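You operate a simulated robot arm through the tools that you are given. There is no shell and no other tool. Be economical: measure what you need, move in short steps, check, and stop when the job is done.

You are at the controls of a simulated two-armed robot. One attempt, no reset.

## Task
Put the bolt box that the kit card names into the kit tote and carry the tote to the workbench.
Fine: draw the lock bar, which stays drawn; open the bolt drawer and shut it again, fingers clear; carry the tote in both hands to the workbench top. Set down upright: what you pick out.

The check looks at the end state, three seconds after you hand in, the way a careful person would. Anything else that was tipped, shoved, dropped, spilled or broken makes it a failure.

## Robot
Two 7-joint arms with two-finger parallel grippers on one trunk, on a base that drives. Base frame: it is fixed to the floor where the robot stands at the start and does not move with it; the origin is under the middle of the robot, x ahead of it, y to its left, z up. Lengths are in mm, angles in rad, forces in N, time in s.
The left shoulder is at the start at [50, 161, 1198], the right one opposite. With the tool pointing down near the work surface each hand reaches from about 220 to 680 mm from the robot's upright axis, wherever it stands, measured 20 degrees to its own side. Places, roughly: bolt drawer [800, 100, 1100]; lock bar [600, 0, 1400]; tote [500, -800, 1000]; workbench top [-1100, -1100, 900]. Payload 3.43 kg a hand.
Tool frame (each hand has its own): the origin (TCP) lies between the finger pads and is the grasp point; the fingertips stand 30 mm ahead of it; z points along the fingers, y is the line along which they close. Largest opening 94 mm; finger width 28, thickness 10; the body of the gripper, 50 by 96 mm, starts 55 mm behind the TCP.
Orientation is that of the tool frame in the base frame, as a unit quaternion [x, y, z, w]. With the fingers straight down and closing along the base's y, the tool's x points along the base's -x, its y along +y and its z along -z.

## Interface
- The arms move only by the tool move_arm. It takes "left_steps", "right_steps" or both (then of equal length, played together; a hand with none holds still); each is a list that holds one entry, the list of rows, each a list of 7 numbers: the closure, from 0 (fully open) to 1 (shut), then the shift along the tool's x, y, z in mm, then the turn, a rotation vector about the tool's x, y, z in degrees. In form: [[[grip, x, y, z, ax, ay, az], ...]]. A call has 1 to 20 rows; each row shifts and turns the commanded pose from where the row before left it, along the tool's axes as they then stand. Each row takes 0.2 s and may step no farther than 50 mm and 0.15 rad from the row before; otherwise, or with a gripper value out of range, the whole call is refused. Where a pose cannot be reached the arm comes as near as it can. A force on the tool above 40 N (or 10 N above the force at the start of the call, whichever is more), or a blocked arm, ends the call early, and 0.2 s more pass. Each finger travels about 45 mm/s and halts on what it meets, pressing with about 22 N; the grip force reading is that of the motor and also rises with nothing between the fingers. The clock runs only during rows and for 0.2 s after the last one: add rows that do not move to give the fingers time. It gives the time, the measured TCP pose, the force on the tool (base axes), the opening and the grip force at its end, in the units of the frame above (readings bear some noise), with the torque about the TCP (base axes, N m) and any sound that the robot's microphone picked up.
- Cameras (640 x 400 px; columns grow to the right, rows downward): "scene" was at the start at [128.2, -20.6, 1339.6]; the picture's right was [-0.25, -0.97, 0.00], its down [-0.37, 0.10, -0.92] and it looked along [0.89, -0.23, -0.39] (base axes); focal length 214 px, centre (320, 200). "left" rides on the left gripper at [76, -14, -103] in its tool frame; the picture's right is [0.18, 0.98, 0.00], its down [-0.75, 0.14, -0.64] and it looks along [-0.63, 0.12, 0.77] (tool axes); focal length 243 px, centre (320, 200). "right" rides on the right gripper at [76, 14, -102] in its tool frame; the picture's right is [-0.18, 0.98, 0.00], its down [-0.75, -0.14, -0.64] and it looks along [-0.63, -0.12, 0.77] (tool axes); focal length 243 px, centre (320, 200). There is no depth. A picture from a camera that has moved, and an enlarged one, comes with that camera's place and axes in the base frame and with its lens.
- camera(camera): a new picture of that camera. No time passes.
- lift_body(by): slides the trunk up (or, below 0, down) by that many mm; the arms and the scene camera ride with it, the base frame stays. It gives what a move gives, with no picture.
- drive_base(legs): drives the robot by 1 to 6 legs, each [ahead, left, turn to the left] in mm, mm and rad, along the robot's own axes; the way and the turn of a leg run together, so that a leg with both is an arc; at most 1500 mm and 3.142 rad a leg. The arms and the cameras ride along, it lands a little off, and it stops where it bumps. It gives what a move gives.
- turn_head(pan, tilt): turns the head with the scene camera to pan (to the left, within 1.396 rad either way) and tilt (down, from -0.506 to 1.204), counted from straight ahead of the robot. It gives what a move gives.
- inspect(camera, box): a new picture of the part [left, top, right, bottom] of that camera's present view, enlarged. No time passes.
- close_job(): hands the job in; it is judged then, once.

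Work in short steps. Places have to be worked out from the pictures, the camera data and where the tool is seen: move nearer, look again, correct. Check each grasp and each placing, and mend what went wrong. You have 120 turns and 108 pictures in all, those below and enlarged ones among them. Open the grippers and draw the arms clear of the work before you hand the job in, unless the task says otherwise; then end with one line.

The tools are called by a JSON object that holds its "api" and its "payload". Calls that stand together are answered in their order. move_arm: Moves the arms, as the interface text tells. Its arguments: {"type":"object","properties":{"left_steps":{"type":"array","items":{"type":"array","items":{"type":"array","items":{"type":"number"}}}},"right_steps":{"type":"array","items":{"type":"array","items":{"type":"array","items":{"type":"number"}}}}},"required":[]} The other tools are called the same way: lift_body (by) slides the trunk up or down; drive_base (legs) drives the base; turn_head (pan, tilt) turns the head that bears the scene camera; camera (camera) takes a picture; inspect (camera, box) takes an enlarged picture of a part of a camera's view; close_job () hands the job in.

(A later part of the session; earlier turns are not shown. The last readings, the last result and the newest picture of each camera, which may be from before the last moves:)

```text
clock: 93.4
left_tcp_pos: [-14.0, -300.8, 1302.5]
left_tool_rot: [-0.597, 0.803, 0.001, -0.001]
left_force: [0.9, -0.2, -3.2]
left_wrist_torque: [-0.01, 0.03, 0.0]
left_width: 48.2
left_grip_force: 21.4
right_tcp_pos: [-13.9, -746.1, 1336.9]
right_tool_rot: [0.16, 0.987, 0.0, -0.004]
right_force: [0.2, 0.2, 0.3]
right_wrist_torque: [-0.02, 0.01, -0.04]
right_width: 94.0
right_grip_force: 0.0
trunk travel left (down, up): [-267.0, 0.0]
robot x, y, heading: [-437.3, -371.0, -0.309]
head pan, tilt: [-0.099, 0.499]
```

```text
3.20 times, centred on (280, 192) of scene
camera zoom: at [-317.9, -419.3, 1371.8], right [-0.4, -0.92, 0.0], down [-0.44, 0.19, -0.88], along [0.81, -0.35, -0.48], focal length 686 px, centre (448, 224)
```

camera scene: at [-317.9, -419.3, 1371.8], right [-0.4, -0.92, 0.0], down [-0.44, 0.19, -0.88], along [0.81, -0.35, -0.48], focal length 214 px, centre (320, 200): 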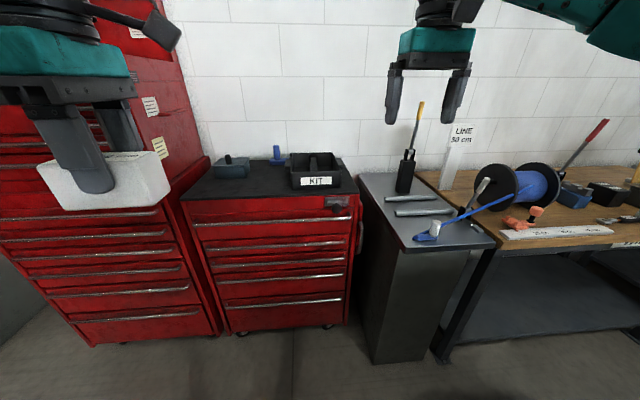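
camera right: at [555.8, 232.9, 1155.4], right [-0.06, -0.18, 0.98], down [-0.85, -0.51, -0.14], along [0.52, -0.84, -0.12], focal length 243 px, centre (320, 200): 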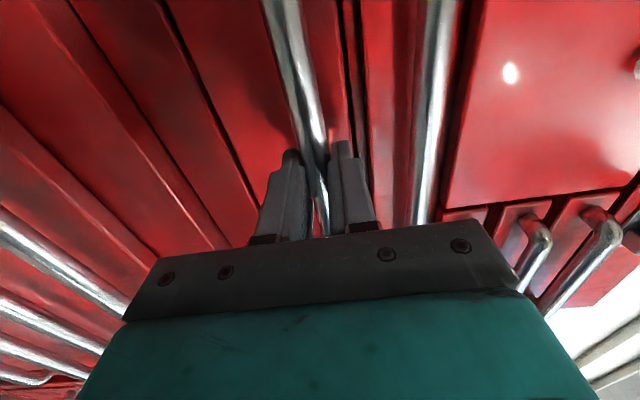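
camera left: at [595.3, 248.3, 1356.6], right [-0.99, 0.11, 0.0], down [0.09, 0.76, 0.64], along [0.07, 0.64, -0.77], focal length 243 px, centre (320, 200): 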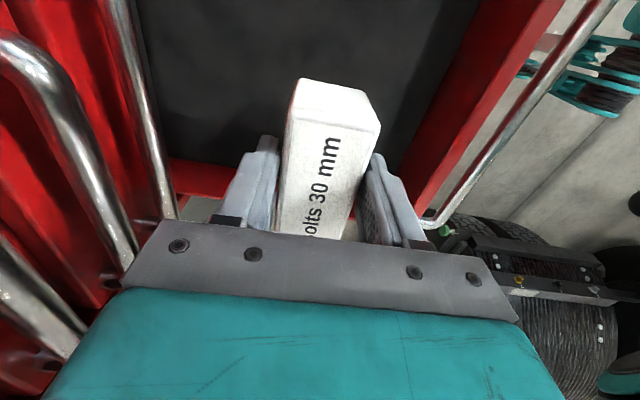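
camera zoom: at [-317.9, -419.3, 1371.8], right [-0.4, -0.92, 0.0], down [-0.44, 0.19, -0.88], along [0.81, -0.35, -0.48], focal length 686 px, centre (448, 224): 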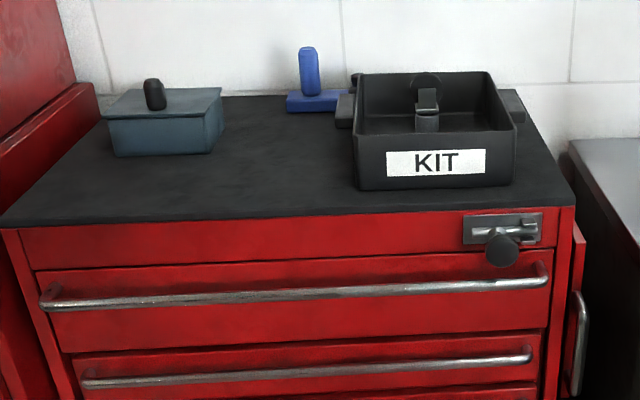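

The tote has side ears and a "KIT" label. Approach to in front of it.

{"api": "drive_base", "payload": {"legs": [[0, -110, 0], [420, 0, 0]]}}

{"api": "turn_head", "payload": {"pan": 0.0, "tilt": 0.65}}

{"api": "camera", "payload": {"camera": "scene"}}

{"api": "camera", "payload": {"camera": "right"}}

```text
clock: 97.2
left_tcp_pos: [354.5, -535.2, 1302.2]
left_tool_rot: [-0.596, 0.803, 0.002, -0.002]
left_force: [0.5, 0.0, -3.8]
left_wrist_torque: [-0.01, 0.04, 0.01]
left_width: 48.3
left_grip_force: 21.8
right_tcp_pos: [353.2, -978.5, 1337.3]
right_tool_rot: [0.161, 0.987, 0.001, -0.005]
right_force: [0.5, -0.8, 0.7]
right_wrist_torque: [0.03, -0.01, -0.02]
right_width: 94.1
right_grip_force: 0.1
trunk travel left (down, up): [-267.0, 0.0]
robot x, y, heading: [-69.9, -608.3, -0.313]
head pan, tilt: [-0.099, 0.499]
```

```text
clock: 97.9
left_tcp_pos: [354.5, -534.4, 1302.2]
left_tool_rot: [-0.596, 0.803, 0.001, -0.001]
left_force: [-0.2, -0.3, -2.4]
left_wrist_torque: [-0.02, 0.01, 0.04]
left_width: 48.7
left_grip_force: 21.8
right_tcp_pos: [353.5, -979.0, 1336.5]
right_tool_rot: [0.161, 0.987, 0.0, -0.004]
right_force: [1.2, 1.0, -0.1]
right_wrist_torque: [-0.03, -0.04, -0.01]
right_width: 94.4
right_grip_force: 0.1
trunk travel left (down, up): [-267.0, 0.0]
robot x, y, heading: [-68.4, -605.6, -0.312]
head pan, tilt: [0.0, 0.649]
```

```text
49 pictures are left
camera scene: at [49.8, -642.6, 1358.4], right [-0.31, -0.95, 0.0], down [-0.58, 0.18, -0.8], along [0.76, -0.24, -0.6], focal length 214 px, centre (320, 200)
```

scene: 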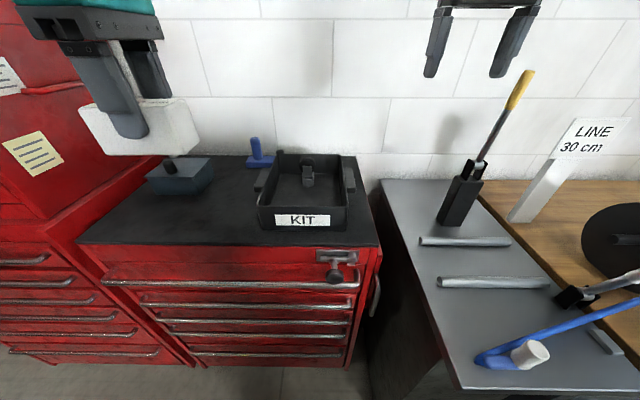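

```text
48 pictures are left
camera right: at [287.8, -940.8, 1441.4], right [0.49, 0.87, 0.0], down [0.67, -0.38, 0.64], along [0.56, -0.31, -0.77], focal length 243 px, centre (320, 200)
```

right: 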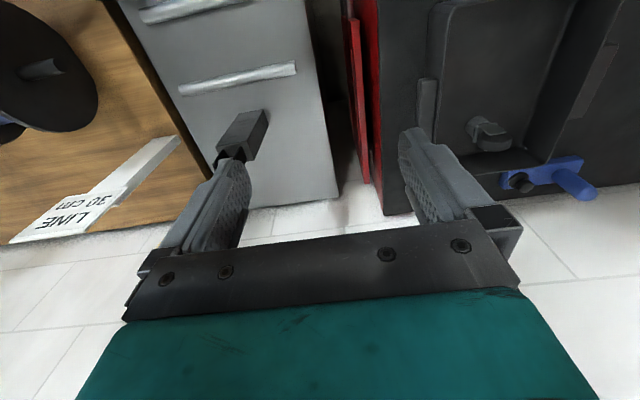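

{"api": "inspect", "payload": {"camera": "scene", "box": [230, 130, 390, 250]}}

{"api": "inspect", "payload": {"camera": "right", "box": [400, 0, 640, 210]}}

```text
3.33 times, centred on (310, 190) of scene
camera zoom: at [49.8, -642.6, 1358.4], right [-0.31, -0.95, 0.0], down [-0.58, 0.18, -0.8], along [0.76, -0.24, -0.6], focal length 715 px, centre (353, 233)
```

zoom: 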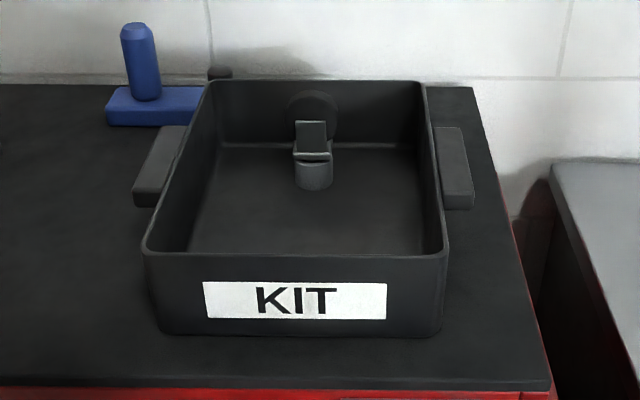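

```text
1.90 times, centred on (520, 105) of right
camera zoom: at [287.8, -940.8, 1441.4], right [0.49, 0.87, 0.0], down [0.67, -0.38, 0.64], along [0.56, -0.31, -0.77], focal length 462 px, centre (-61, 381)
```

zoom: 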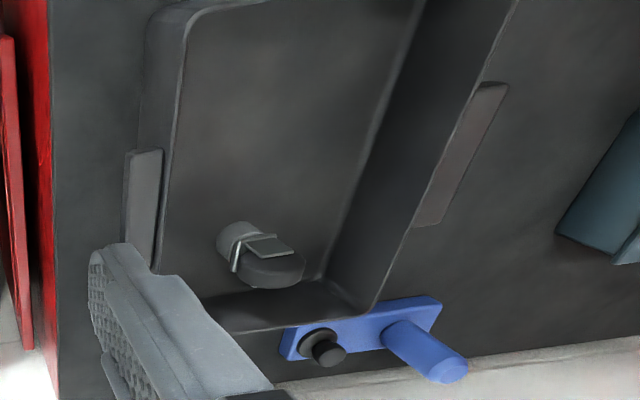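

Tote rim worked out: centre ≈(519, -757), 195 × 250 mm, rim z≈1072, floor ≈1010; a small item sits in its rear half. I move the box over the front half at (471, -741).

{"api": "move_arm", "payload": {"left_steps": [[[0.9, 32.6, -34.3, 0, 0, 0, 0], [0.9, 32.6, -34.3, 0, 0, 0, 0], [0.9, 32.6, -34.3, 0, 0, 0, 0], [0.9, 32.6, -34.3, 0, 0, 0, 0], [0.9, 32.6, -34.3, 0, 0, 0, 0], [0.9, 0, 0, 40, 0, 0, 0], [0.9, 0, 0, 40, 0, 0, 0], [0.9, 0, 0, 40, 0, 0, 0], [0.9, 0, 0, 0, 0, 0, 0]]]}}

{"api": "camera", "payload": {"camera": "scene"}}

{"api": "camera", "payload": {"camera": "left"}}

```text
clock: 99.9
left_tcp_pos: [472.5, -739.8, 1182.9]
left_tool_rot: [-0.596, 0.803, 0.001, -0.001]
left_force: [-0.1, 0.0, -3.0]
left_wrist_torque: [0.0, 0.01, -0.01]
left_width: 48.4
left_grip_force: 21.6
right_tcp_pos: [353.1, -980.8, 1338.8]
right_tool_rot: [0.16, 0.987, 0.002, -0.004]
right_force: [-0.6, -0.9, -0.9]
right_wrist_torque: [0.01, -0.01, 0.01]
right_width: 94.1
right_grip_force: 0.0
trunk travel left (down, up): [-267.0, 0.0]
robot x, y, heading: [-68.3, -603.3, -0.315]
head pan, tilt: [0.0, 0.649]
```

```text
45 pictures are left
camera scene: at [49.4, -643.1, 1358.5], right [-0.31, -0.95, 0.0], down [-0.58, 0.19, -0.8], along [0.76, -0.24, -0.6], focal length 214 px, centre (320, 200)
```

scene: 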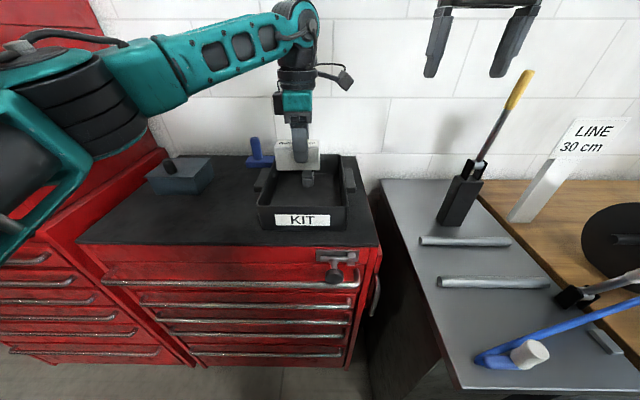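

```text
44 pictures are left
camera left: at [463.3, -815.9, 1286.0], right [-0.99, 0.11, 0.0], down [0.08, 0.76, 0.64], along [0.07, 0.64, -0.77], focal length 243 px, centre (320, 200)
```

left: 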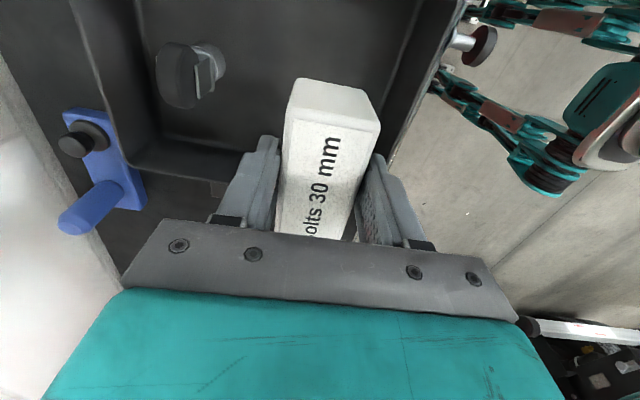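

Aligned over the clear front half. Descending to just above the tote floor.

{"api": "move_arm", "payload": {"left_steps": [[[0.9, 0, 0, 40, 0, 0, 0], [0.9, 0, 0, 40, 0, 0, 0], [0.9, 0, 0, 30, 0, 0, 0], [0.9, 0, 0, 6, 0, 0, 0], [0.9, 0, 0, 0, 0, 0, 0]]]}}

{"api": "camera", "payload": {"camera": "left"}}

{"api": "inspect", "payload": {"camera": "scene", "box": [230, 130, 390, 250]}}

```text
clock: 101.1
left_tcp_pos: [473.4, -738.2, 1067.6]
left_tool_rot: [-0.597, 0.803, 0.0, 0.0]
left_force: [-0.1, -0.3, -3.7]
left_wrist_torque: [0.0, 0.06, -0.01]
left_width: 48.4
left_grip_force: 21.8
right_tcp_pos: [353.7, -978.7, 1337.9]
right_tool_rot: [0.161, 0.987, 0.002, -0.004]
right_force: [0.1, -0.1, -0.7]
right_wrist_torque: [0.0, -0.01, -0.02]
right_width: 93.8
right_grip_force: 0.1
trunk travel left (down, up): [-267.0, 0.0]
robot x, y, heading: [-67.6, -606.8, -0.316]
head pan, tilt: [0.0, 0.649]
```

```text
43 pictures are left
camera left: at [463.8, -814.3, 1170.5], right [-0.99, 0.11, 0.0], down [0.08, 0.76, 0.64], along [0.07, 0.64, -0.77], focal length 243 px, centre (320, 200)
```

left: 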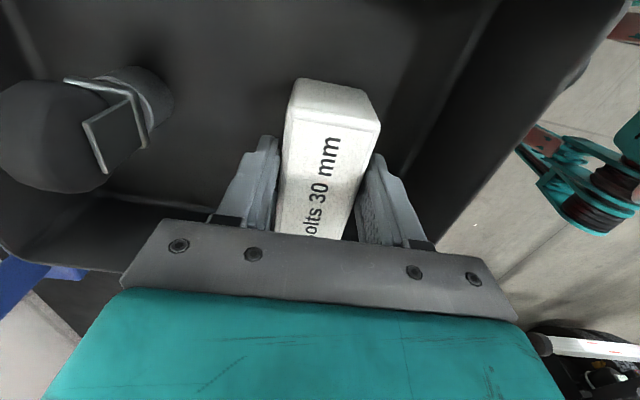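

```text
3.33 times, centred on (310, 190) of scene
camera zoom: at [50.1, -642.7, 1358.4], right [-0.31, -0.95, 0.0], down [-0.58, 0.18, -0.8], along [0.76, -0.24, -0.6], focal length 715 px, centre (353, 233)
```

zoom: 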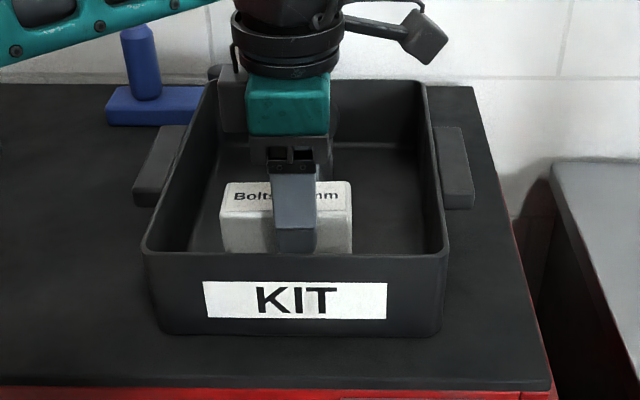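

Box is inside the tote walls. Lowering in small steps watching the vertical force.

{"api": "move_arm", "payload": {"left_steps": [[[0.9, 0, 0, 3, 0, 0, 0], [0.9, 0, 0, 3, 0, 0, 0], [0.9, 0, 0, 3, 0, 0, 0], [0.9, 0, 0, 2, 0, 0, 0], [0.9, 0, 0, 0, 0, 0, 0]]]}}

```text
clock: 102.3
left_tcp_pos: [471.0, -739.6, 1057.9]
left_tool_rot: [-0.597, 0.802, -0.002, 0.0]
left_force: [3.9, -0.9, 21.5]
left_wrist_torque: [-0.04, -0.02, -0.01]
left_width: 48.5
left_grip_force: 22.0
right_tcp_pos: [351.8, -978.8, 1339.0]
right_tool_rot: [0.16, 0.987, 0.0, -0.004]
right_force: [-0.5, -0.5, -0.3]
right_wrist_torque: [-0.04, -0.01, 0.0]
right_width: 94.1
right_grip_force: 0.1
trunk travel left (down, up): [-267.0, 0.0]
robot x, y, heading: [-67.5, -605.9, -0.312]
head pan, tilt: [0.0, 0.649]
```

Contact with the tote floor (21 N). Ease up, open, and lift straight out.

{"api": "move_arm", "payload": {"left_steps": [[[0.9, 0, 0, -2, 0, 0, 0], [0.4, 0, 0, 0, 0, 0, 0], [0.25, 0, 0, 0, 0, 0, 0], [0.25, 0, 0, 0, 0, 0, 0], [0.25, 0, 0, -30, 0, 0, 0], [0.25, 0, 0, -40, 0, 0, 0], [0.25, 0, 0, -40, 0, 0, 0], [0.25, 0, 0, -40, 0, 0, 0], [0.25, 0, 0, 0, 0, 0, 0]]]}}

{"api": "camera", "payload": {"camera": "left"}}

```text
clock: 104.3
left_tcp_pos: [470.9, -740.7, 1207.6]
left_tool_rot: [-0.596, 0.803, 0.001, -0.001]
left_force: [-0.5, 0.7, -0.1]
left_wrist_torque: [-0.01, -0.02, -0.02]
left_width: 70.4
left_grip_force: 0.2
right_tcp_pos: [353.2, -979.1, 1337.7]
right_tool_rot: [0.161, 0.987, 0.001, -0.004]
right_force: [0.3, 0.1, -0.5]
right_wrist_torque: [0.0, -0.01, 0.02]
right_width: 94.2
right_grip_force: 0.0
trunk travel left (down, up): [-267.0, 0.0]
robot x, y, heading: [-66.5, -608.6, -0.309]
head pan, tilt: [0.0, 0.649]
```

```text
41 pictures are left
camera left: at [461.3, -817.0, 1310.7], right [-0.99, 0.11, 0.0], down [0.08, 0.76, 0.64], along [0.07, 0.64, -0.77], focal length 243 px, centre (320, 200)
```

left: 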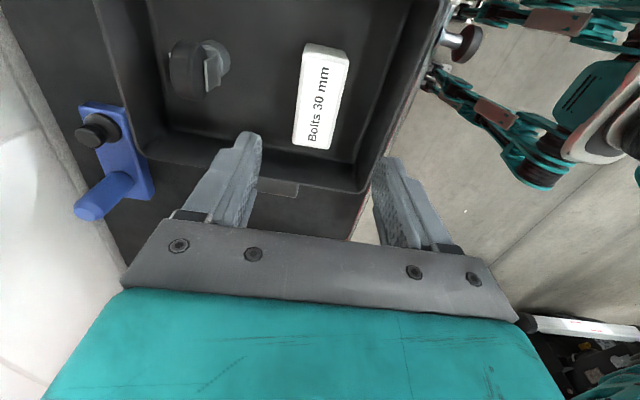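

The 30 mm box stands upright in the tote. The left ear is ±50 mm about the tote's mid-depth, sticking out ~100–132 mm from centre; I'll clamp wall+ear on each side. Turn the left hand to close sideways, then centre the base on the tote.

{"api": "move_arm", "payload": {"left_steps": [[[0, 0, 0, -20, 0, 0, 8.2], [0, 0, 0, -20, 0, 0, 8.2], [0, 0, 0, 0, 0, 0, 8.2], [0, 0, 0, 0, 0, 0, 8.2], [0, 0, 0, 0, 0, 0, 8.2], [0, 0, 0, 0, 0, 0, 8.2], [0, 0, 0, 0, 0, 0, 8.2], [0, 0, 0, 0, 0, 0, 8.2], [0, 0, 0, 0, 0, 0, 8.2], [0, 0, 0, 0, 0, 0, 8.2], [0, 0, 0, 0, 0, 0, 8], [0, 0, 0, 0, 0, 0, 0]]]}}

{"api": "drive_base", "payload": {"legs": [[0, 37, 0]]}}

```text
clock: 106.9
left_tcp_pos: [470.3, -740.9, 1247.3]
left_tool_rot: [0.147, 0.989, 0.0, -0.001]
left_force: [-0.4, -0.2, 0.0]
left_wrist_torque: [0.0, 0.02, 0.01]
left_width: 93.7
left_grip_force: 0.0
right_tcp_pos: [353.4, -979.7, 1338.4]
right_tool_rot: [0.161, 0.987, 0.0, -0.005]
right_force: [0.1, -0.2, 0.1]
right_wrist_torque: [0.01, 0.04, -0.01]
right_width: 94.1
right_grip_force: 0.0
trunk travel left (down, up): [-267.0, 0.0]
robot x, y, heading: [-69.4, -606.4, -0.311]
head pan, tilt: [0.0, 0.649]
```

```text
clock: 107.9
left_tcp_pos: [482.6, -705.1, 1247.9]
left_tool_rot: [0.147, 0.989, 0.0, -0.001]
left_force: [-0.3, 0.9, -0.4]
left_wrist_torque: [-0.01, -0.04, -0.02]
left_width: 94.1
left_grip_force: 0.0
right_tcp_pos: [364.8, -943.8, 1337.1]
right_tool_rot: [0.161, 0.987, 0.001, -0.004]
right_force: [-0.7, 0.8, -0.7]
right_wrist_torque: [0.01, 0.01, 0.0]
right_width: 94.1
right_grip_force: 0.1
trunk travel left (down, up): [-267.0, 0.0]
robot x, y, heading: [-58.5, -569.0, -0.311]
head pan, tilt: [0.0, 0.649]
```

Move both hands to hover above the ears.

{"api": "move_arm", "payload": {"left_steps": [[[0, -13.3, 18.4, 0, 0, 0, 0], [0, -13.3, 18.4, 0, 0, 0, 0], [0, -13.3, 18.4, 0, 0, 0, 0], [0, -13.3, 18.3, 0, 0, 0, 0], [0, 0, 0, 22, 0, 0, 0], [0, 0, 0, 22, 0, 0, 0], [0, 0, 0, 22, 0, 0, 0], [0, 0, 0, 0, 0, 0, 0]]], "right_steps": [[[0, -21.6, 28.2, 0, 0, 0, 0], [0, -21.6, 28.2, 0, 0, 0, 0], [0, -21.6, 28.2, 0, 0, 0, 0], [0, -21.5, 28.3, 0, 0, 0, 0], [0, 0, 0, 49, 0, 0, 0], [0, 0, 0, 49, 0, 0, 0], [0, 0, 0, 49, 0, 0, 0], [0, 0, 0, 0, 0, 0, 0]]]}}

{"api": "camera", "payload": {"camera": "left"}}

{"api": "camera", "payload": {"camera": "right"}}

{"api": "inspect", "payload": {"camera": "scene", "box": [210, 80, 430, 250]}}

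```text
clock: 109.7
left_tcp_pos: [552.4, -649.5, 1181.0]
left_tool_rot: [0.145, 0.989, 0.0, 0.0]
left_force: [0.6, 0.2, 0.7]
left_wrist_torque: [-0.06, -0.03, 0.02]
left_width: 94.2
left_grip_force: 0.0
right_tcp_pos: [442.4, -880.2, 1181.9]
right_tool_rot: [0.16, 0.987, 0.001, -0.003]
right_force: [0.5, 0.3, -0.2]
right_wrist_torque: [0.03, -0.03, -0.05]
right_width: 94.2
right_grip_force: 0.1
right hand out of reach, approached as far as the arm can: row 3, 4
trunk travel left (down, up): [-267.0, 0.0]
robot x, y, heading: [-57.5, -572.6, -0.303]
head pan, tilt: [0.0, 0.649]
```

```text
40 pictures are left
camera left: at [474.5, -639.6, 1284.2], right [0.11, 0.99, 0.0], down [0.76, -0.08, 0.64], along [0.64, -0.07, -0.77], focal length 243 px, centre (320, 200)
```

left: 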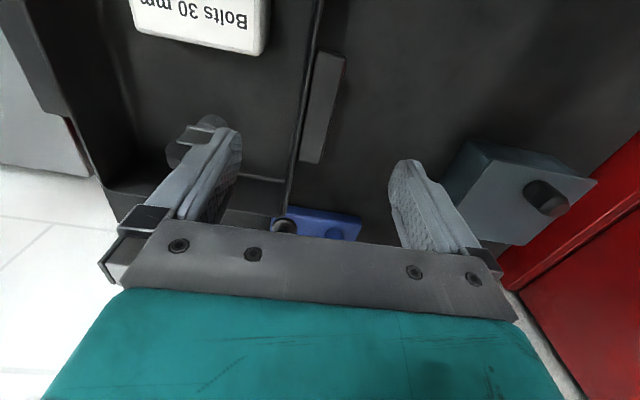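

```text
39 pictures are left
camera right: at [376.5, -841.8, 1285.3], right [0.49, 0.87, 0.0], down [0.67, -0.38, 0.64], along [0.56, -0.31, -0.77], focal length 243 px, centre (320, 200)
```

right: 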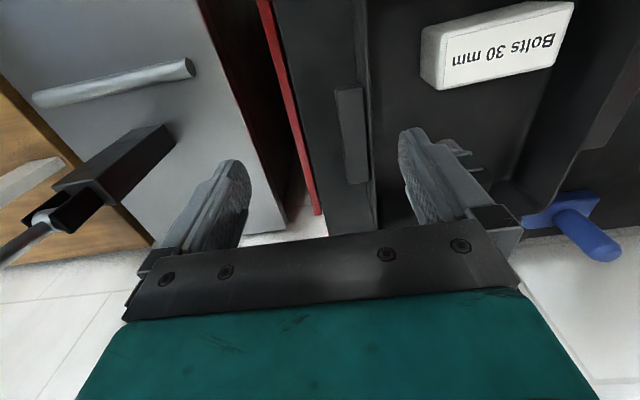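

```text
2.35 times, centred on (320, 165) of scene
camera zoom: at [60.6, -606.7, 1358.5], right [-0.31, -0.95, 0.0], down [-0.58, 0.18, -0.8], along [0.76, -0.24, -0.6], focal length 505 px, centre (320, 282)
```

zoom: 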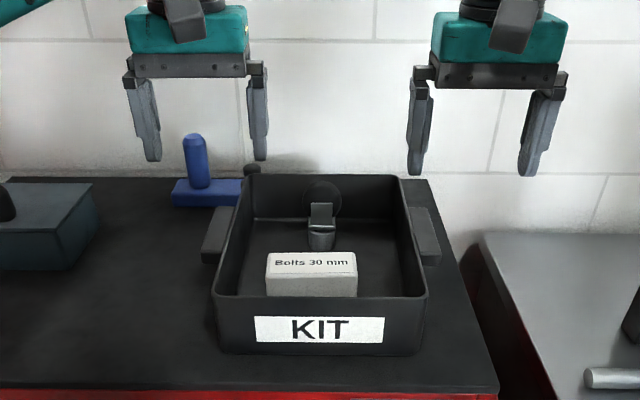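

Left hand is right over its ear. Right hand needs ~29 mm forward and ~26 mm left; lower both to just above the rim.

{"api": "move_arm", "payload": {"left_steps": [[[0, 0, 0, 20, 0, 0, 0], [0, 0, 0, 20, 0, 0, 0], [0, 0, 0, 15, 0, 0, 0], [0, 0, 0, 0, 0, 0, 0]]], "right_steps": [[[0, 0, 0, 40, 0, 0, 0], [0, -14, 13, 16, 0, 0, 0], [0, -15, 13, 0, 0, 0, 0], [0, 0, 0, 0, 0, 0, 0]]]}}

{"api": "camera", "payload": {"camera": "left"}}

{"api": "camera", "payload": {"camera": "right"}}

```text
clock: 110.7
left_tcp_pos: [554.8, -649.2, 1125.6]
left_tool_rot: [0.146, 0.989, 0.0, -0.002]
left_force: [0.5, -0.5, 0.2]
left_wrist_torque: [-0.04, 0.01, -0.05]
left_width: 93.9
left_grip_force: 0.0
right_tcp_pos: [477.9, -863.5, 1123.3]
right_tool_rot: [0.161, 0.987, 0.001, -0.004]
right_force: [-0.3, 0.2, 0.0]
right_wrist_torque: [-0.01, 0.01, 0.03]
right_width: 94.1
right_grip_force: 0.1
trunk travel left (down, up): [-267.0, 0.0]
robot x, y, heading: [-57.8, -574.4, -0.312]
head pan, tilt: [0.0, 0.649]
```

```text
37 pictures are left
camera left: at [477.0, -640.4, 1229.2], right [0.11, 0.99, 0.0], down [0.76, -0.08, 0.64], along [0.64, -0.07, -0.77], focal length 243 px, centre (320, 200)
```

left: 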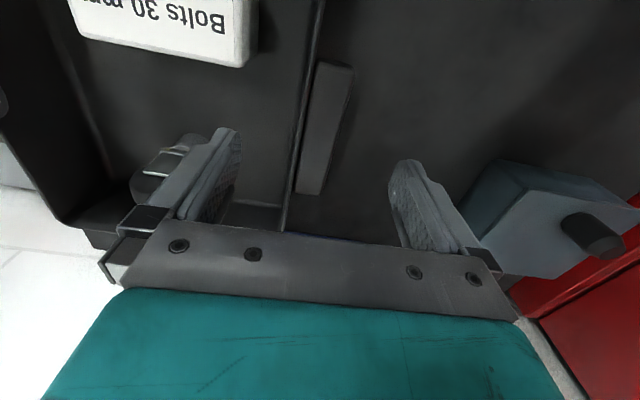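

```text
36 pictures are left
camera right: at [412.1, -825.9, 1227.4], right [0.49, 0.87, 0.0], down [0.67, -0.38, 0.64], along [0.55, -0.31, -0.77], focal length 243 px, centre (320, 200)
```

right: 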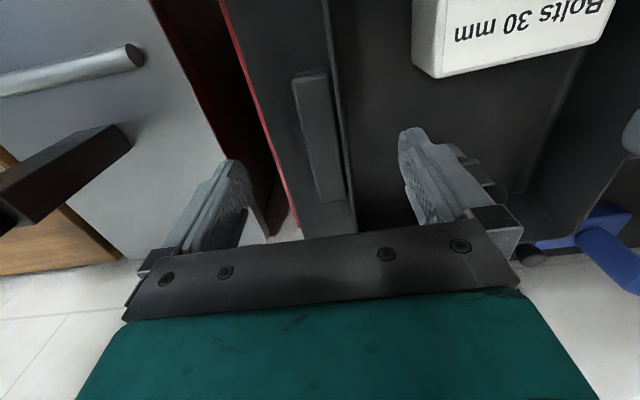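

Both ears centred between the fingers. Lower 66 mm and close both together.

{"api": "move_arm", "payload": {"left_steps": [[[0, 0, 0, 24, 0, 0, 0], [0, 0, 0, 24, 0, 0, 0], [0, 0, 0, 20, 0, 0, 0], [0, 0, 0, 0, 0, 0, 0]]], "right_steps": [[[0, 0, 0, 23, 0, 0, 0], [0, 0, 0, 23, 0, 0, 0], [0, 0, 0, 20, 0, 0, 0], [0, 0, 0, 0, 0, 0, 0]]]}}

{"api": "camera", "payload": {"camera": "left"}}

{"api": "camera", "payload": {"camera": "right"}}

```text
clock: 111.7
left_tcp_pos: [554.7, -649.1, 1059.0]
left_tool_rot: [0.146, 0.989, 0.001, -0.001]
left_force: [0.3, 0.0, 0.5]
left_wrist_torque: [0.01, -0.01, -0.04]
left_width: 94.4
left_grip_force: 0.1
right_tcp_pos: [476.4, -864.4, 1059.1]
right_tool_rot: [0.161, 0.987, 0.002, -0.004]
right_force: [-0.9, 0.2, -0.8]
right_wrist_torque: [-0.03, 0.02, 0.0]
right_width: 94.2
right_grip_force: 0.1
trunk travel left (down, up): [-267.0, 0.0]
robot x, y, heading: [-56.8, -574.4, -0.306]
head pan, tilt: [0.0, 0.649]
```

```text
35 pictures are left
camera left: at [476.8, -640.7, 1162.7], right [0.11, 0.99, 0.0], down [0.76, -0.08, 0.64], along [0.64, -0.07, -0.77], focal length 243 px, centre (320, 200)
```

left: 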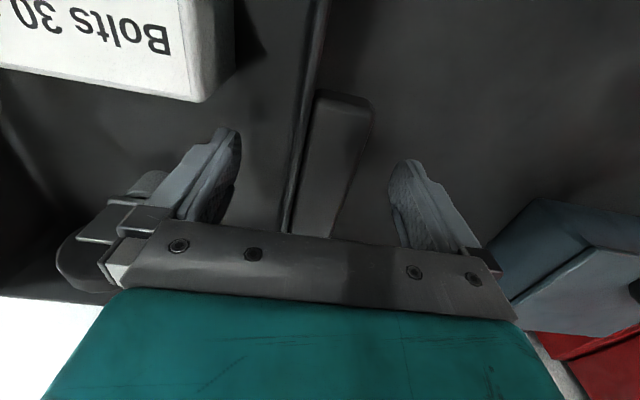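

```text
34 pictures are left
camera right: at [411.1, -826.2, 1163.8], right [0.49, 0.87, 0.0], down [0.67, -0.38, 0.64], along [0.56, -0.31, -0.77], focal length 243 px, centre (320, 200)
```

right: 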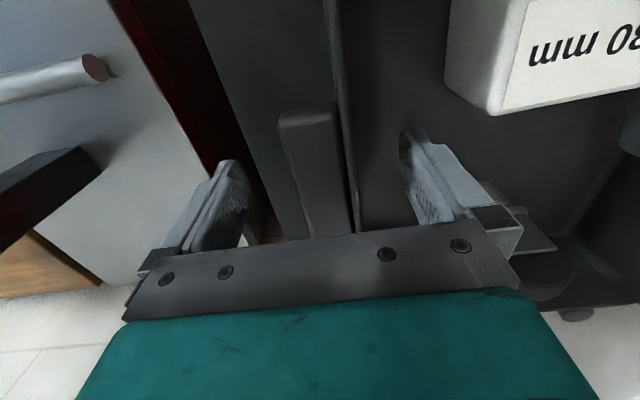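

Close both grippers.

{"api": "move_arm", "payload": {"left_steps": [[[0.2, 0, 0, 0, 0, 0, 0], [0.4, 0, 0, 0, 0, 0, 0], [0.6, 0, 0, 0, 0, 0, 0], [0.9, 0, 0, 0, 0, 0, 0], [1, 0, 0, 0, 0, 0, 0], [1, 0, 0, 0, 0, 0, 0], [1, 0, 0, 0, 0, 0, 0]]], "right_steps": [[[0.2, 0, 0, 0, 0, 0, 0], [0.4, 0, 0, 0, 0, 0, 0], [0.6, 0, 0, 0, 0, 0, 0], [0.9, 0, 0, 0, 0, 0, 0], [1, 0, 0, 0, 0, 0, 0], [1, 0, 0, 0, 0, 0, 0], [1, 0, 0, 0, 0, 0, 0]]]}}

{"api": "camera", "payload": {"camera": "left"}}

{"api": "camera", "payload": {"camera": "right"}}

```text
clock: 113.3
left_tcp_pos: [553.7, -652.6, 1059.0]
left_tool_rot: [0.149, 0.989, -0.002, -0.002]
left_force: [-10.3, -21.7, 0.5]
left_wrist_torque: [0.16, -0.29, -0.5]
left_width: 35.0
left_grip_force: 22.3
right_tcp_pos: [477.9, -862.1, 1060.4]
right_tool_rot: [0.159, 0.987, 0.004, -0.003]
right_force: [12.4, 23.9, 0.3]
right_wrist_torque: [-0.24, 0.11, -0.13]
right_width: 34.6
right_grip_force: 21.5
trunk travel left (down, up): [-267.0, 0.0]
robot x, y, heading: [-58.3, -570.8, -0.308]
head pan, tilt: [0.0, 0.649]
```

```text
33 pictures are left
camera left: at [475.8, -642.4, 1162.8], right [0.11, 0.99, 0.0], down [0.76, -0.08, 0.64], along [0.63, -0.08, -0.77], focal length 243 px, centre (320, 200)
```

left: 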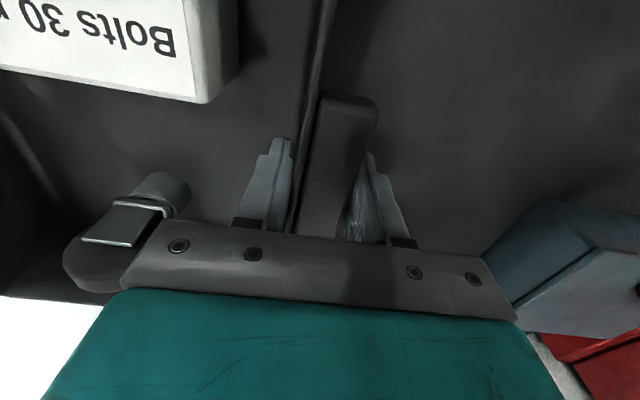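

```text
32 pictures are left
camera right: at [411.8, -823.7, 1163.8], right [0.48, 0.88, 0.0], down [0.68, -0.37, 0.64], along [0.56, -0.3, -0.77], focal length 243 px, centre (320, 200)
```

right: 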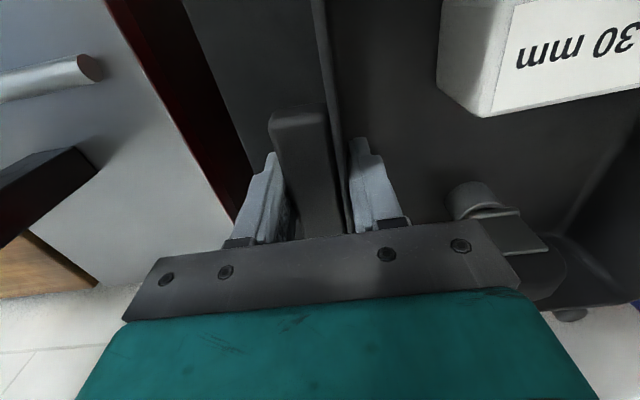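

Both clamped at 35 mm. Ease out the inward strain (3 mm each) and lift 15 mm as a test.

{"api": "move_arm", "payload": {"left_steps": [[[1, 0, -3, 0, 0, 0, 0], [1, 0, 0, 0, 0, 0, 0], [1, 0, 0, -5, 0, 0, 0], [1, 0, 0, -5, 0, 0, 0], [1, 0, 0, -5, 0, 0, 0], [1, 0, 0, 0, 0, 0, 0]]], "right_steps": [[[1, 0, 3, 0, 0, 0, 0], [1, 0, 0, 0, 0, 0, 0], [1, 0, 0, -5, 0, 0, 0], [1, 0, 0, -5, 0, 0, 0], [1, 0, 0, -5, 0, 0, 0], [1, 0, 0, 0, 0, 0, 0]]]}}

{"api": "inspect", "payload": {"camera": "scene", "box": [210, 80, 430, 250]}}

```text
clock: 114.7
left_tcp_pos: [553.4, -653.3, 1073.7]
left_tool_rot: [0.146, 0.989, 0.0, -0.001]
left_force: [-5.3, -13.2, -6.4]
left_wrist_torque: [0.25, -0.07, -0.45]
left_width: 35.0
left_grip_force: 21.1
right_tcp_pos: [478.5, -862.2, 1075.6]
right_tool_rot: [0.16, 0.987, 0.002, -0.004]
right_force: [6.1, 13.0, -5.0]
right_wrist_torque: [-0.03, -0.1, 0.35]
right_width: 34.4
right_grip_force: 22.4
trunk travel left (down, up): [-267.0, 0.0]
robot x, y, heading: [-57.7, -572.0, -0.311]
head pan, tilt: [0.0, 0.649]
```

```text
2.35 times, centred on (320, 165) of scene
camera zoom: at [62.2, -607.5, 1358.2], right [-0.31, -0.95, 0.0], down [-0.58, 0.18, -0.8], along [0.76, -0.24, -0.61], focal length 505 px, centre (320, 282)
```

zoom: 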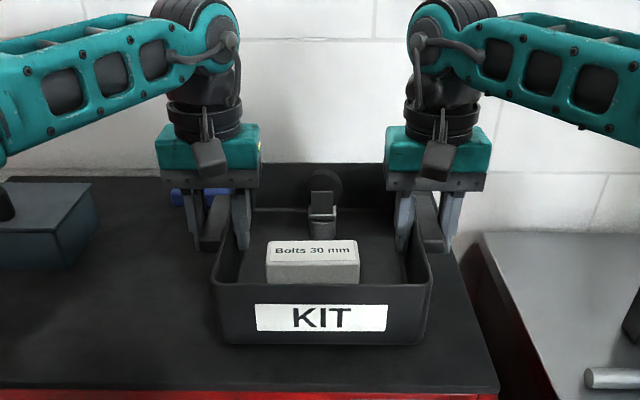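

Tote lifts level with ~6 N a side. Ease strain further and lift 60 mm more.

{"api": "move_arm", "payload": {"left_steps": [[[1, 0, -3, -10, 0, 0, 0], [1, 0, 0, -15, 0, 0, 0], [1, 0, 0, -15, 0, 0, 0], [1, 0, 0, -15, 0, 0, 0], [1, 0, 0, -10, 0, 0, 0], [1, 0, 0, 0, 0, 0, 0]]], "right_steps": [[[1, 0, 3, -10, 0, 0, 0], [1, 0, 0, -15, 0, 0, 0], [1, 0, 0, -15, 0, 0, 0], [1, 0, 0, -15, 0, 0, 0], [1, 0, 0, -10, 0, 0, 0], [1, 0, 0, 0, 0, 0, 0]]]}}

{"api": "drive_base", "payload": {"legs": [[-400, 0, 0]]}}

{"api": "camera", "payload": {"camera": "scene"}}

```text
clock: 116.1
left_tcp_pos: [553.5, -652.0, 1138.2]
left_tool_rot: [0.143, 0.99, 0.002, -0.001]
left_force: [6.0, 19.3, -3.6]
left_wrist_torque: [-0.57, -0.19, -0.55]
left_width: 34.7
left_grip_force: 21.2
right_tcp_pos: [479.5, -863.0, 1141.5]
right_tool_rot: [0.163, 0.987, -0.001, -0.005]
right_force: [-6.7, -19.3, -7.5]
right_wrist_torque: [0.02, 0.36, 0.45]
right_width: 34.6
right_grip_force: 22.3
trunk travel left (down, up): [-267.0, 0.0]
robot x, y, heading: [-60.1, -568.5, -0.31]
head pan, tilt: [0.0, 0.649]
```

```text
clock: 118.6
left_tcp_pos: [175.1, -531.7, 1138.2]
left_tool_rot: [0.145, 0.989, 0.002, -0.001]
left_force: [9.1, 23.8, -5.6]
left_wrist_torque: [-0.24, 0.1, -0.5]
left_width: 34.8
left_grip_force: 22.3
right_tcp_pos: [100.2, -742.3, 1140.8]
right_tool_rot: [0.164, 0.986, 0.0, -0.004]
right_force: [-9.0, -23.9, -6.3]
right_wrist_torque: [0.03, -0.1, 0.44]
right_width: 34.4
right_grip_force: 22.2
trunk travel left (down, up): [-267.0, 0.0]
robot x, y, heading: [-437.1, -445.1, -0.311]
head pan, tilt: [0.0, 0.649]
```

```text
30 pictures are left
camera scene: at [-317.1, -485.6, 1358.3], right [-0.31, -0.95, 0.0], down [-0.58, 0.19, -0.8], along [0.76, -0.25, -0.61], focal length 214 px, centre (320, 200)
```

scene: 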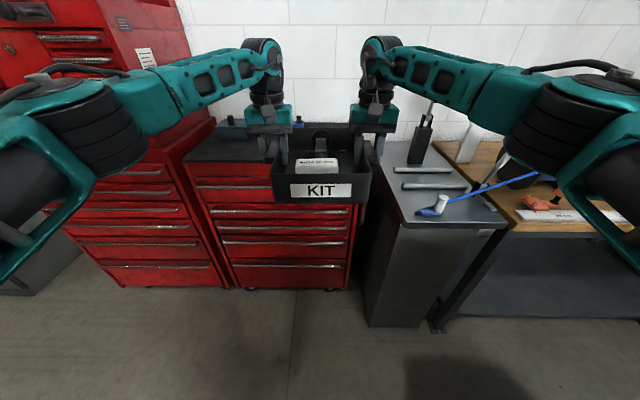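

Tote is clear and level. Ease the squeeze, and look to the right/behind for the workbench.

{"api": "move_arm", "payload": {"left_steps": [[[1, 0, 2, 0, 0, 0, 0], [1, 0, 0, 0, 0, 0, 0]]], "right_steps": [[[1, 0, -2, 0, 0, 0, 0], [1, 0, 0, 0, 0, 0, 0]]]}}

{"api": "turn_head", "payload": {"pan": -1.39, "tilt": 0.35}}

{"api": "camera", "payload": {"camera": "scene"}}

```text
clock: 119.2
left_tcp_pos: [174.8, -532.6, 1137.3]
left_tool_rot: [0.147, 0.989, 0.0, -0.002]
left_force: [-5.9, -9.6, -3.4]
left_wrist_torque: [0.14, -0.03, -0.66]
left_width: 35.0
left_grip_force: 22.1
right_tcp_pos: [98.5, -742.4, 1141.2]
right_tool_rot: [0.163, 0.987, 0.001, -0.004]
right_force: [5.1, 8.6, -7.5]
right_wrist_torque: [-0.43, 0.11, 0.08]
right_width: 34.4
right_grip_force: 22.2
trunk travel left (down, up): [-267.0, 0.0]
robot x, y, heading: [-435.8, -446.8, -0.315]
head pan, tilt: [0.0, 0.649]
```

```text
clock: 120.7
left_tcp_pos: [175.2, -533.6, 1136.7]
left_tool_rot: [0.147, 0.989, 0.0, -0.002]
left_force: [-8.5, -21.0, -3.2]
left_wrist_torque: [-0.11, -0.17, -0.43]
left_width: 34.8
left_grip_force: 22.2
right_tcp_pos: [97.1, -742.4, 1140.7]
right_tool_rot: [0.163, 0.987, 0.0, -0.004]
right_force: [9.4, 20.0, -8.3]
right_wrist_torque: [-0.3, 0.27, 0.24]
right_width: 34.6
right_grip_force: 21.5
trunk travel left (down, up): [-267.0, 0.0]
robot x, y, heading: [-435.6, -446.4, -0.313]
head pan, tilt: [-1.389, 0.351]
```

```text
29 pictures are left
camera scene: at [-411.4, -551.2, 1385.4], right [-0.99, 0.13, 0.0], down [0.04, 0.34, -0.94], along [-0.12, -0.93, -0.34], focal length 214 px, centre (320, 200)
```

scene: 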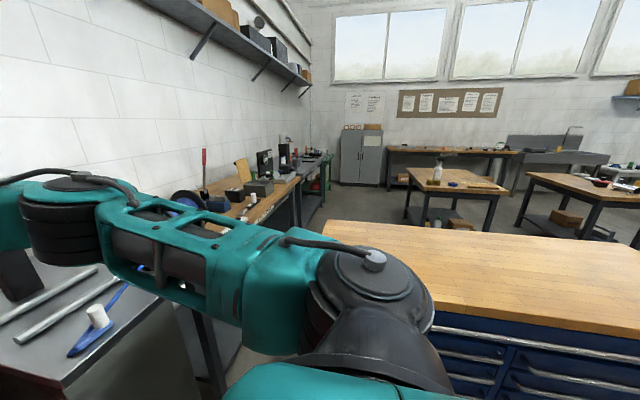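

The wooden-top bench with blue drawers at the right is the workbench: near edge runs roughly (-418,-1048) to (-1211,-812), top ≈900. Balance the squeeze, then turn right in place ~1.56 rad (tote bottom at ~1084 clears everything near).

{"api": "move_arm", "payload": {"left_steps": [[[1, 0, -1, -10, 0, 0, 0], [1, 0, 0, -10, 0, 0, 0], [1, 0, 0, 0, 0, 0, 0], [1, 0, 0, 0, 0, 0, 0]]], "right_steps": [[[1, 0, 1, -8, 0, 0, 0], [1, 0, 0, -8, 0, 0, 0], [1, 0, 0, 0, 0, 0, 0], [1, 0, 0, 0, 0, 0, 0]]]}}

{"api": "turn_head", "payload": {"pan": -0.4, "tilt": 0.5}}

{"api": "drive_base", "payload": {"legs": [[0, 0, -0.78]]}}

{"api": "camera", "payload": {"camera": "scene"}}

```text
clock: 121.7
left_tcp_pos: [176.3, -534.0, 1157.5]
left_tool_rot: [0.147, 0.989, 0.001, -0.003]
left_force: [-8.0, -17.0, -8.3]
left_wrist_torque: [0.63, 0.26, -0.54]
left_width: 35.0
left_grip_force: 22.2
right_tcp_pos: [98.9, -741.9, 1156.3]
right_tool_rot: [0.163, 0.987, 0.001, -0.004]
right_force: [9.1, 17.9, -2.1]
right_wrist_torque: [0.0, -0.53, 0.05]
right_width: 34.5
right_grip_force: 21.8
trunk travel left (down, up): [-267.0, 0.0]
robot x, y, heading: [-439.0, -451.0, -0.312]
head pan, tilt: [-1.389, 0.351]
```

```text
clock: 123.0
left_tcp_pos: [175.4, -533.4, 1156.8]
left_tool_rot: [0.148, 0.989, 0.001, 0.0]
left_force: [-9.0, -15.8, -9.0]
left_wrist_torque: [0.51, 0.1, -0.57]
left_width: 34.9
left_grip_force: 21.9
right_tcp_pos: [99.6, -741.6, 1156.3]
right_tool_rot: [0.164, 0.986, 0.0, -0.004]
right_force: [8.4, 15.9, -2.4]
right_wrist_torque: [0.1, -0.38, -0.04]
right_width: 34.4
right_grip_force: 21.8
trunk travel left (down, up): [-267.0, 0.0]
robot x, y, heading: [-438.9, -445.0, -0.313]
head pan, tilt: [-0.4, 0.499]
```

```text
clock: 125.4
left_tcp_pos: [-57.9, -937.5, 1156.7]
left_tool_rot: [0.51, 0.86, 0.001, -0.001]
left_force: [-17.5, -6.0, -7.0]
left_wrist_torque: [0.1, -0.25, -0.49]
left_width: 34.9
left_grip_force: 22.1
right_tcp_pos: [-258.7, -1032.9, 1156.2]
right_tool_rot: [0.525, 0.851, 0.002, -0.005]
right_force: [17.9, 6.1, -4.0]
right_wrist_torque: [0.01, -0.03, 0.04]
right_width: 34.4
right_grip_force: 21.9
trunk travel left (down, up): [-267.0, 0.0]
robot x, y, heading: [-439.2, -451.0, -1.085]
head pan, tilt: [-0.4, 0.499]
```

```text
28 pictures are left
camera scene: at [-411.9, -573.4, 1371.6], right [-1.0, -0.08, 0.0], down [-0.04, 0.48, -0.88], along [0.07, -0.87, -0.48], focal length 214 px, centre (320, 200)
```

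scene: 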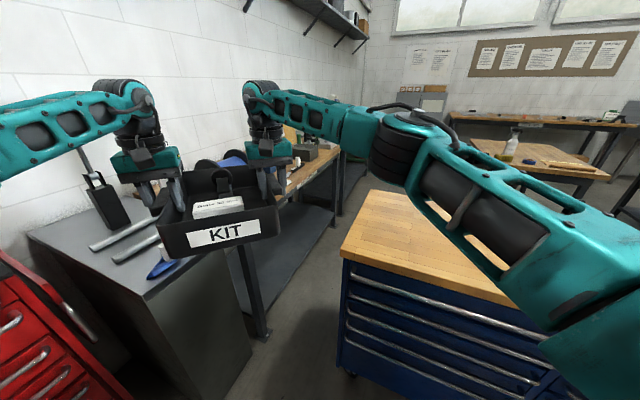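

Tote is steady; bench corner at ≈(-430,-1065). Complete the turn.

{"api": "drive_base", "payload": {"legs": [[0, 0, -0.785]]}}

{"api": "turn_head", "payload": {"pan": -0.5, "tilt": 0.5}}

{"api": "camera", "payload": {"camera": "scene"}}

```text
clock: 127.8
left_tcp_pos: [-503.5, -1062.8, 1157.8]
left_tool_rot: [0.794, 0.608, 0.002, 0.0]
left_force: [-1.1, 2.0, -7.7]
left_wrist_torque: [0.08, -0.23, -0.52]
left_width: 35.2
left_grip_force: 22.0
right_tcp_pos: [-713.1, -993.6, 1158.0]
right_tool_rot: [0.805, 0.593, 0.002, -0.003]
right_force: [-0.9, -2.2, -3.3]
right_wrist_torque: [-0.26, -0.26, 0.04]
right_width: 34.6
right_grip_force: 22.1
trunk travel left (down, up): [-267.0, 0.0]
robot x, y, heading: [-440.3, -451.6, -1.856]
head pan, tilt: [-0.4, 0.499]
```

```text
clock: 128.5
left_tcp_pos: [-503.4, -1063.1, 1157.2]
left_tool_rot: [0.795, 0.607, 0.002, -0.001]
left_force: [0.7, 1.6, -6.6]
left_wrist_torque: [-0.28, -0.05, -0.58]
left_width: 34.8
left_grip_force: 21.5
right_tcp_pos: [-713.2, -992.7, 1156.1]
right_tool_rot: [0.804, 0.594, 0.003, -0.004]
right_force: [0.0, -2.5, -4.6]
right_wrist_torque: [0.18, -0.16, 0.19]
right_width: 34.4
right_grip_force: 22.2
trunk travel left (down, up): [-267.0, 0.0]
robot x, y, heading: [-437.1, -450.2, -1.855]
head pan, tilt: [-0.499, 0.499]
```

```text
27 pictures are left
camera scene: at [-514.0, -550.2, 1371.6], right [-0.71, 0.71, 0.0], down [0.34, 0.34, -0.88], along [-0.62, -0.62, -0.48], focal length 214 px, centre (320, 200)
```

scene: 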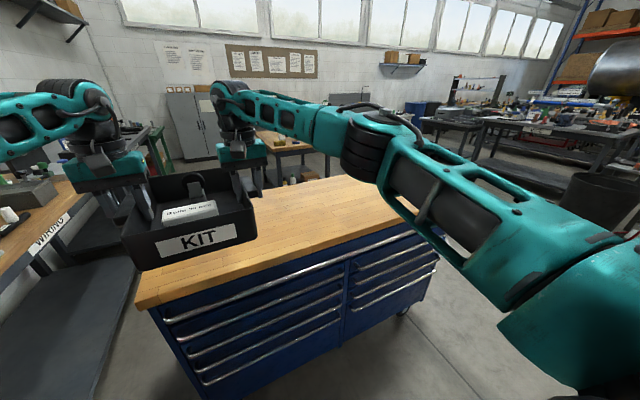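

The bench is free-standing with an empty top. Strafe right 350 mm to its middle and look straight on.

{"api": "drive_base", "payload": {"legs": [[0, -350, 0]]}}

{"api": "turn_head", "payload": {"pan": 0.0, "tilt": 0.75}}

{"api": "camera", "payload": {"camera": "scene"}}

```text
clock: 132.2
left_tcp_pos: [-845.3, -963.6, 1157.7]
left_tool_rot: [0.795, 0.606, 0.002, -0.001]
left_force: [0.5, 1.5, -8.4]
left_wrist_torque: [-0.05, -0.19, -0.54]
left_width: 34.6
left_grip_force: 22.0
right_tcp_pos: [-1055.1, -892.2, 1156.1]
right_tool_rot: [0.806, 0.592, 0.001, -0.002]
right_force: [-1.1, -2.3, -3.3]
right_wrist_torque: [-0.14, -0.25, 0.0]
right_width: 34.3
right_grip_force: 21.8
trunk travel left (down, up): [-267.0, 0.0]
robot x, y, heading: [-775.3, -348.1, -1.859]
head pan, tilt: [-0.499, 0.499]
```

```text
clock: 133.1
left_tcp_pos: [-844.5, -963.0, 1156.8]
left_tool_rot: [0.796, 0.606, 0.002, 0.001]
left_force: [0.3, 1.4, -6.8]
left_wrist_torque: [-0.24, -0.07, -0.61]
left_width: 34.8
left_grip_force: 21.7
right_tcp_pos: [-1054.6, -893.0, 1156.7]
right_tool_rot: [0.806, 0.592, 0.003, -0.002]
right_force: [-1.2, -1.5, -3.9]
right_wrist_torque: [0.13, -0.18, 0.22]
right_width: 34.2
right_grip_force: 22.3
trunk travel left (down, up): [-267.0, 0.0]
robot x, y, heading: [-779.9, -350.4, -1.86]
head pan, tilt: [0.0, 0.75]
```

```text
26 pictures are left
camera scene: at [-813.0, -465.3, 1349.7], right [-0.96, 0.28, 0.0], down [0.19, 0.65, -0.73], along [-0.21, -0.7, -0.68], focal length 214 px, centre (320, 200)
```

scene: 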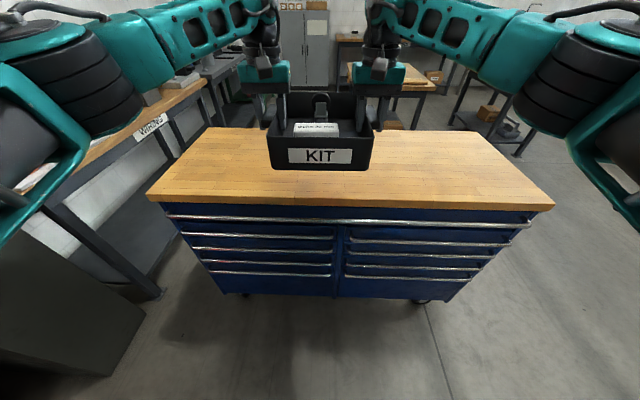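

Straight on; near edge ~590 mm ahead of the robot, tote centre at ~604. Square up slightly and drive forward 150 mm over the top.

{"api": "drive_base", "payload": {"legs": [[0, 0, -0.04], [150, 0, 0]]}}

{"api": "camera", "payload": {"camera": "scene"}}

```text
clock: 134.9
left_tcp_pos: [-917.4, -1103.0, 1156.8]
left_tool_rot: [0.807, 0.59, 0.002, -0.001]
left_force: [1.7, 1.4, -7.2]
left_wrist_torque: [0.06, -0.16, -0.52]
left_width: 35.1
left_grip_force: 22.0
right_tcp_pos: [-1124.7, -1022.8, 1155.9]
right_tool_rot: [0.817, 0.576, 0.003, -0.003]
right_force: [-0.3, -2.6, -3.6]
right_wrist_torque: [-0.2, -0.19, 0.05]
right_width: 34.4
right_grip_force: 21.9
trunk travel left (down, up): [-267.0, 0.0]
robot x, y, heading: [-825.9, -490.8, -1.901]
head pan, tilt: [0.0, 0.75]
```

```text
25 pictures are left
camera scene: at [-866.1, -606.3, 1349.6], right [-0.95, 0.32, 0.0], down [0.22, 0.65, -0.73], along [-0.24, -0.69, -0.68], focal length 214 px, centre (320, 200)
```

scene: 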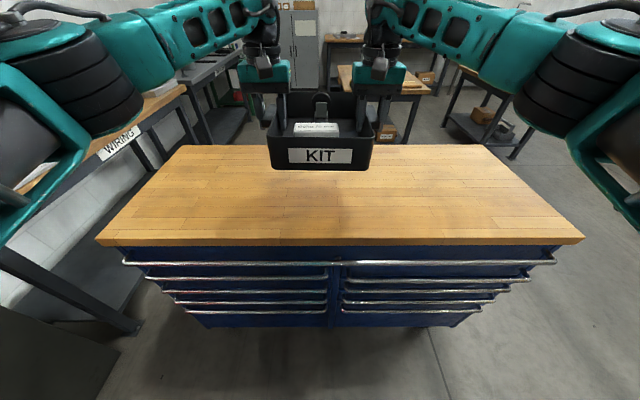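

Edge now ~474 mm ahead (top ≈ 870–890). Drive 50 mm more and lower the trunk 150 mm.

{"api": "drive_base", "payload": {"legs": [[50, 0, 0]]}}

{"api": "lift_body", "payload": {"by": -150}}

{"api": "camera", "payload": {"camera": "scene"}}

```text
clock: 135.8
left_tcp_pos: [-934.4, -1150.0, 1155.4]
left_tool_rot: [0.808, 0.59, 0.002, -0.001]
left_force: [1.7, 0.4, -7.3]
left_wrist_torque: [-0.2, -0.09, -0.6]
left_width: 34.8
left_grip_force: 21.5
right_tcp_pos: [-1140.9, -1069.5, 1154.7]
right_tool_rot: [0.818, 0.575, 0.003, -0.003]
right_force: [-1.2, -2.4, -4.2]
right_wrist_torque: [0.13, -0.12, 0.28]
right_width: 34.5
right_grip_force: 22.8
trunk travel left (down, up): [-267.0, 0.0]
robot x, y, heading: [-839.1, -540.1, -1.903]
head pan, tilt: [0.0, 0.75]
```

```text
clock: 137.6
left_tcp_pos: [-933.9, -1150.0, 1006.8]
left_tool_rot: [0.808, 0.589, 0.003, -0.001]
left_force: [0.9, 1.1, -7.0]
left_wrist_torque: [-0.04, -0.07, -0.5]
left_width: 35.1
left_grip_force: 21.8
right_tcp_pos: [-1141.3, -1069.6, 1007.7]
right_tool_rot: [0.818, 0.575, 0.002, -0.003]
right_force: [-1.2, -1.6, -3.9]
right_wrist_torque: [-0.07, -0.08, 0.17]
right_width: 34.7
right_grip_force: 21.9
trunk travel left (down, up): [-117.0, 150.0]
robot x, y, heading: [-838.8, -539.2, -1.898]
head pan, tilt: [0.0, 0.75]
```

```text
24 pictures are left
camera scene: at [-881.9, -652.3, 1199.8], right [-0.95, 0.32, 0.0], down [0.22, 0.65, -0.73], along [-0.24, -0.69, -0.68], focal length 214 px, centre (320, 200)
```

scene: 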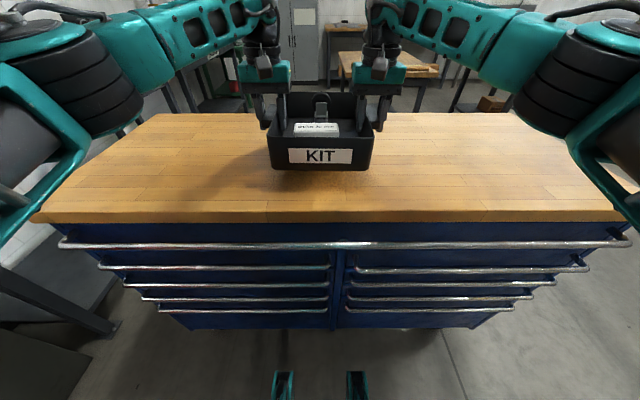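

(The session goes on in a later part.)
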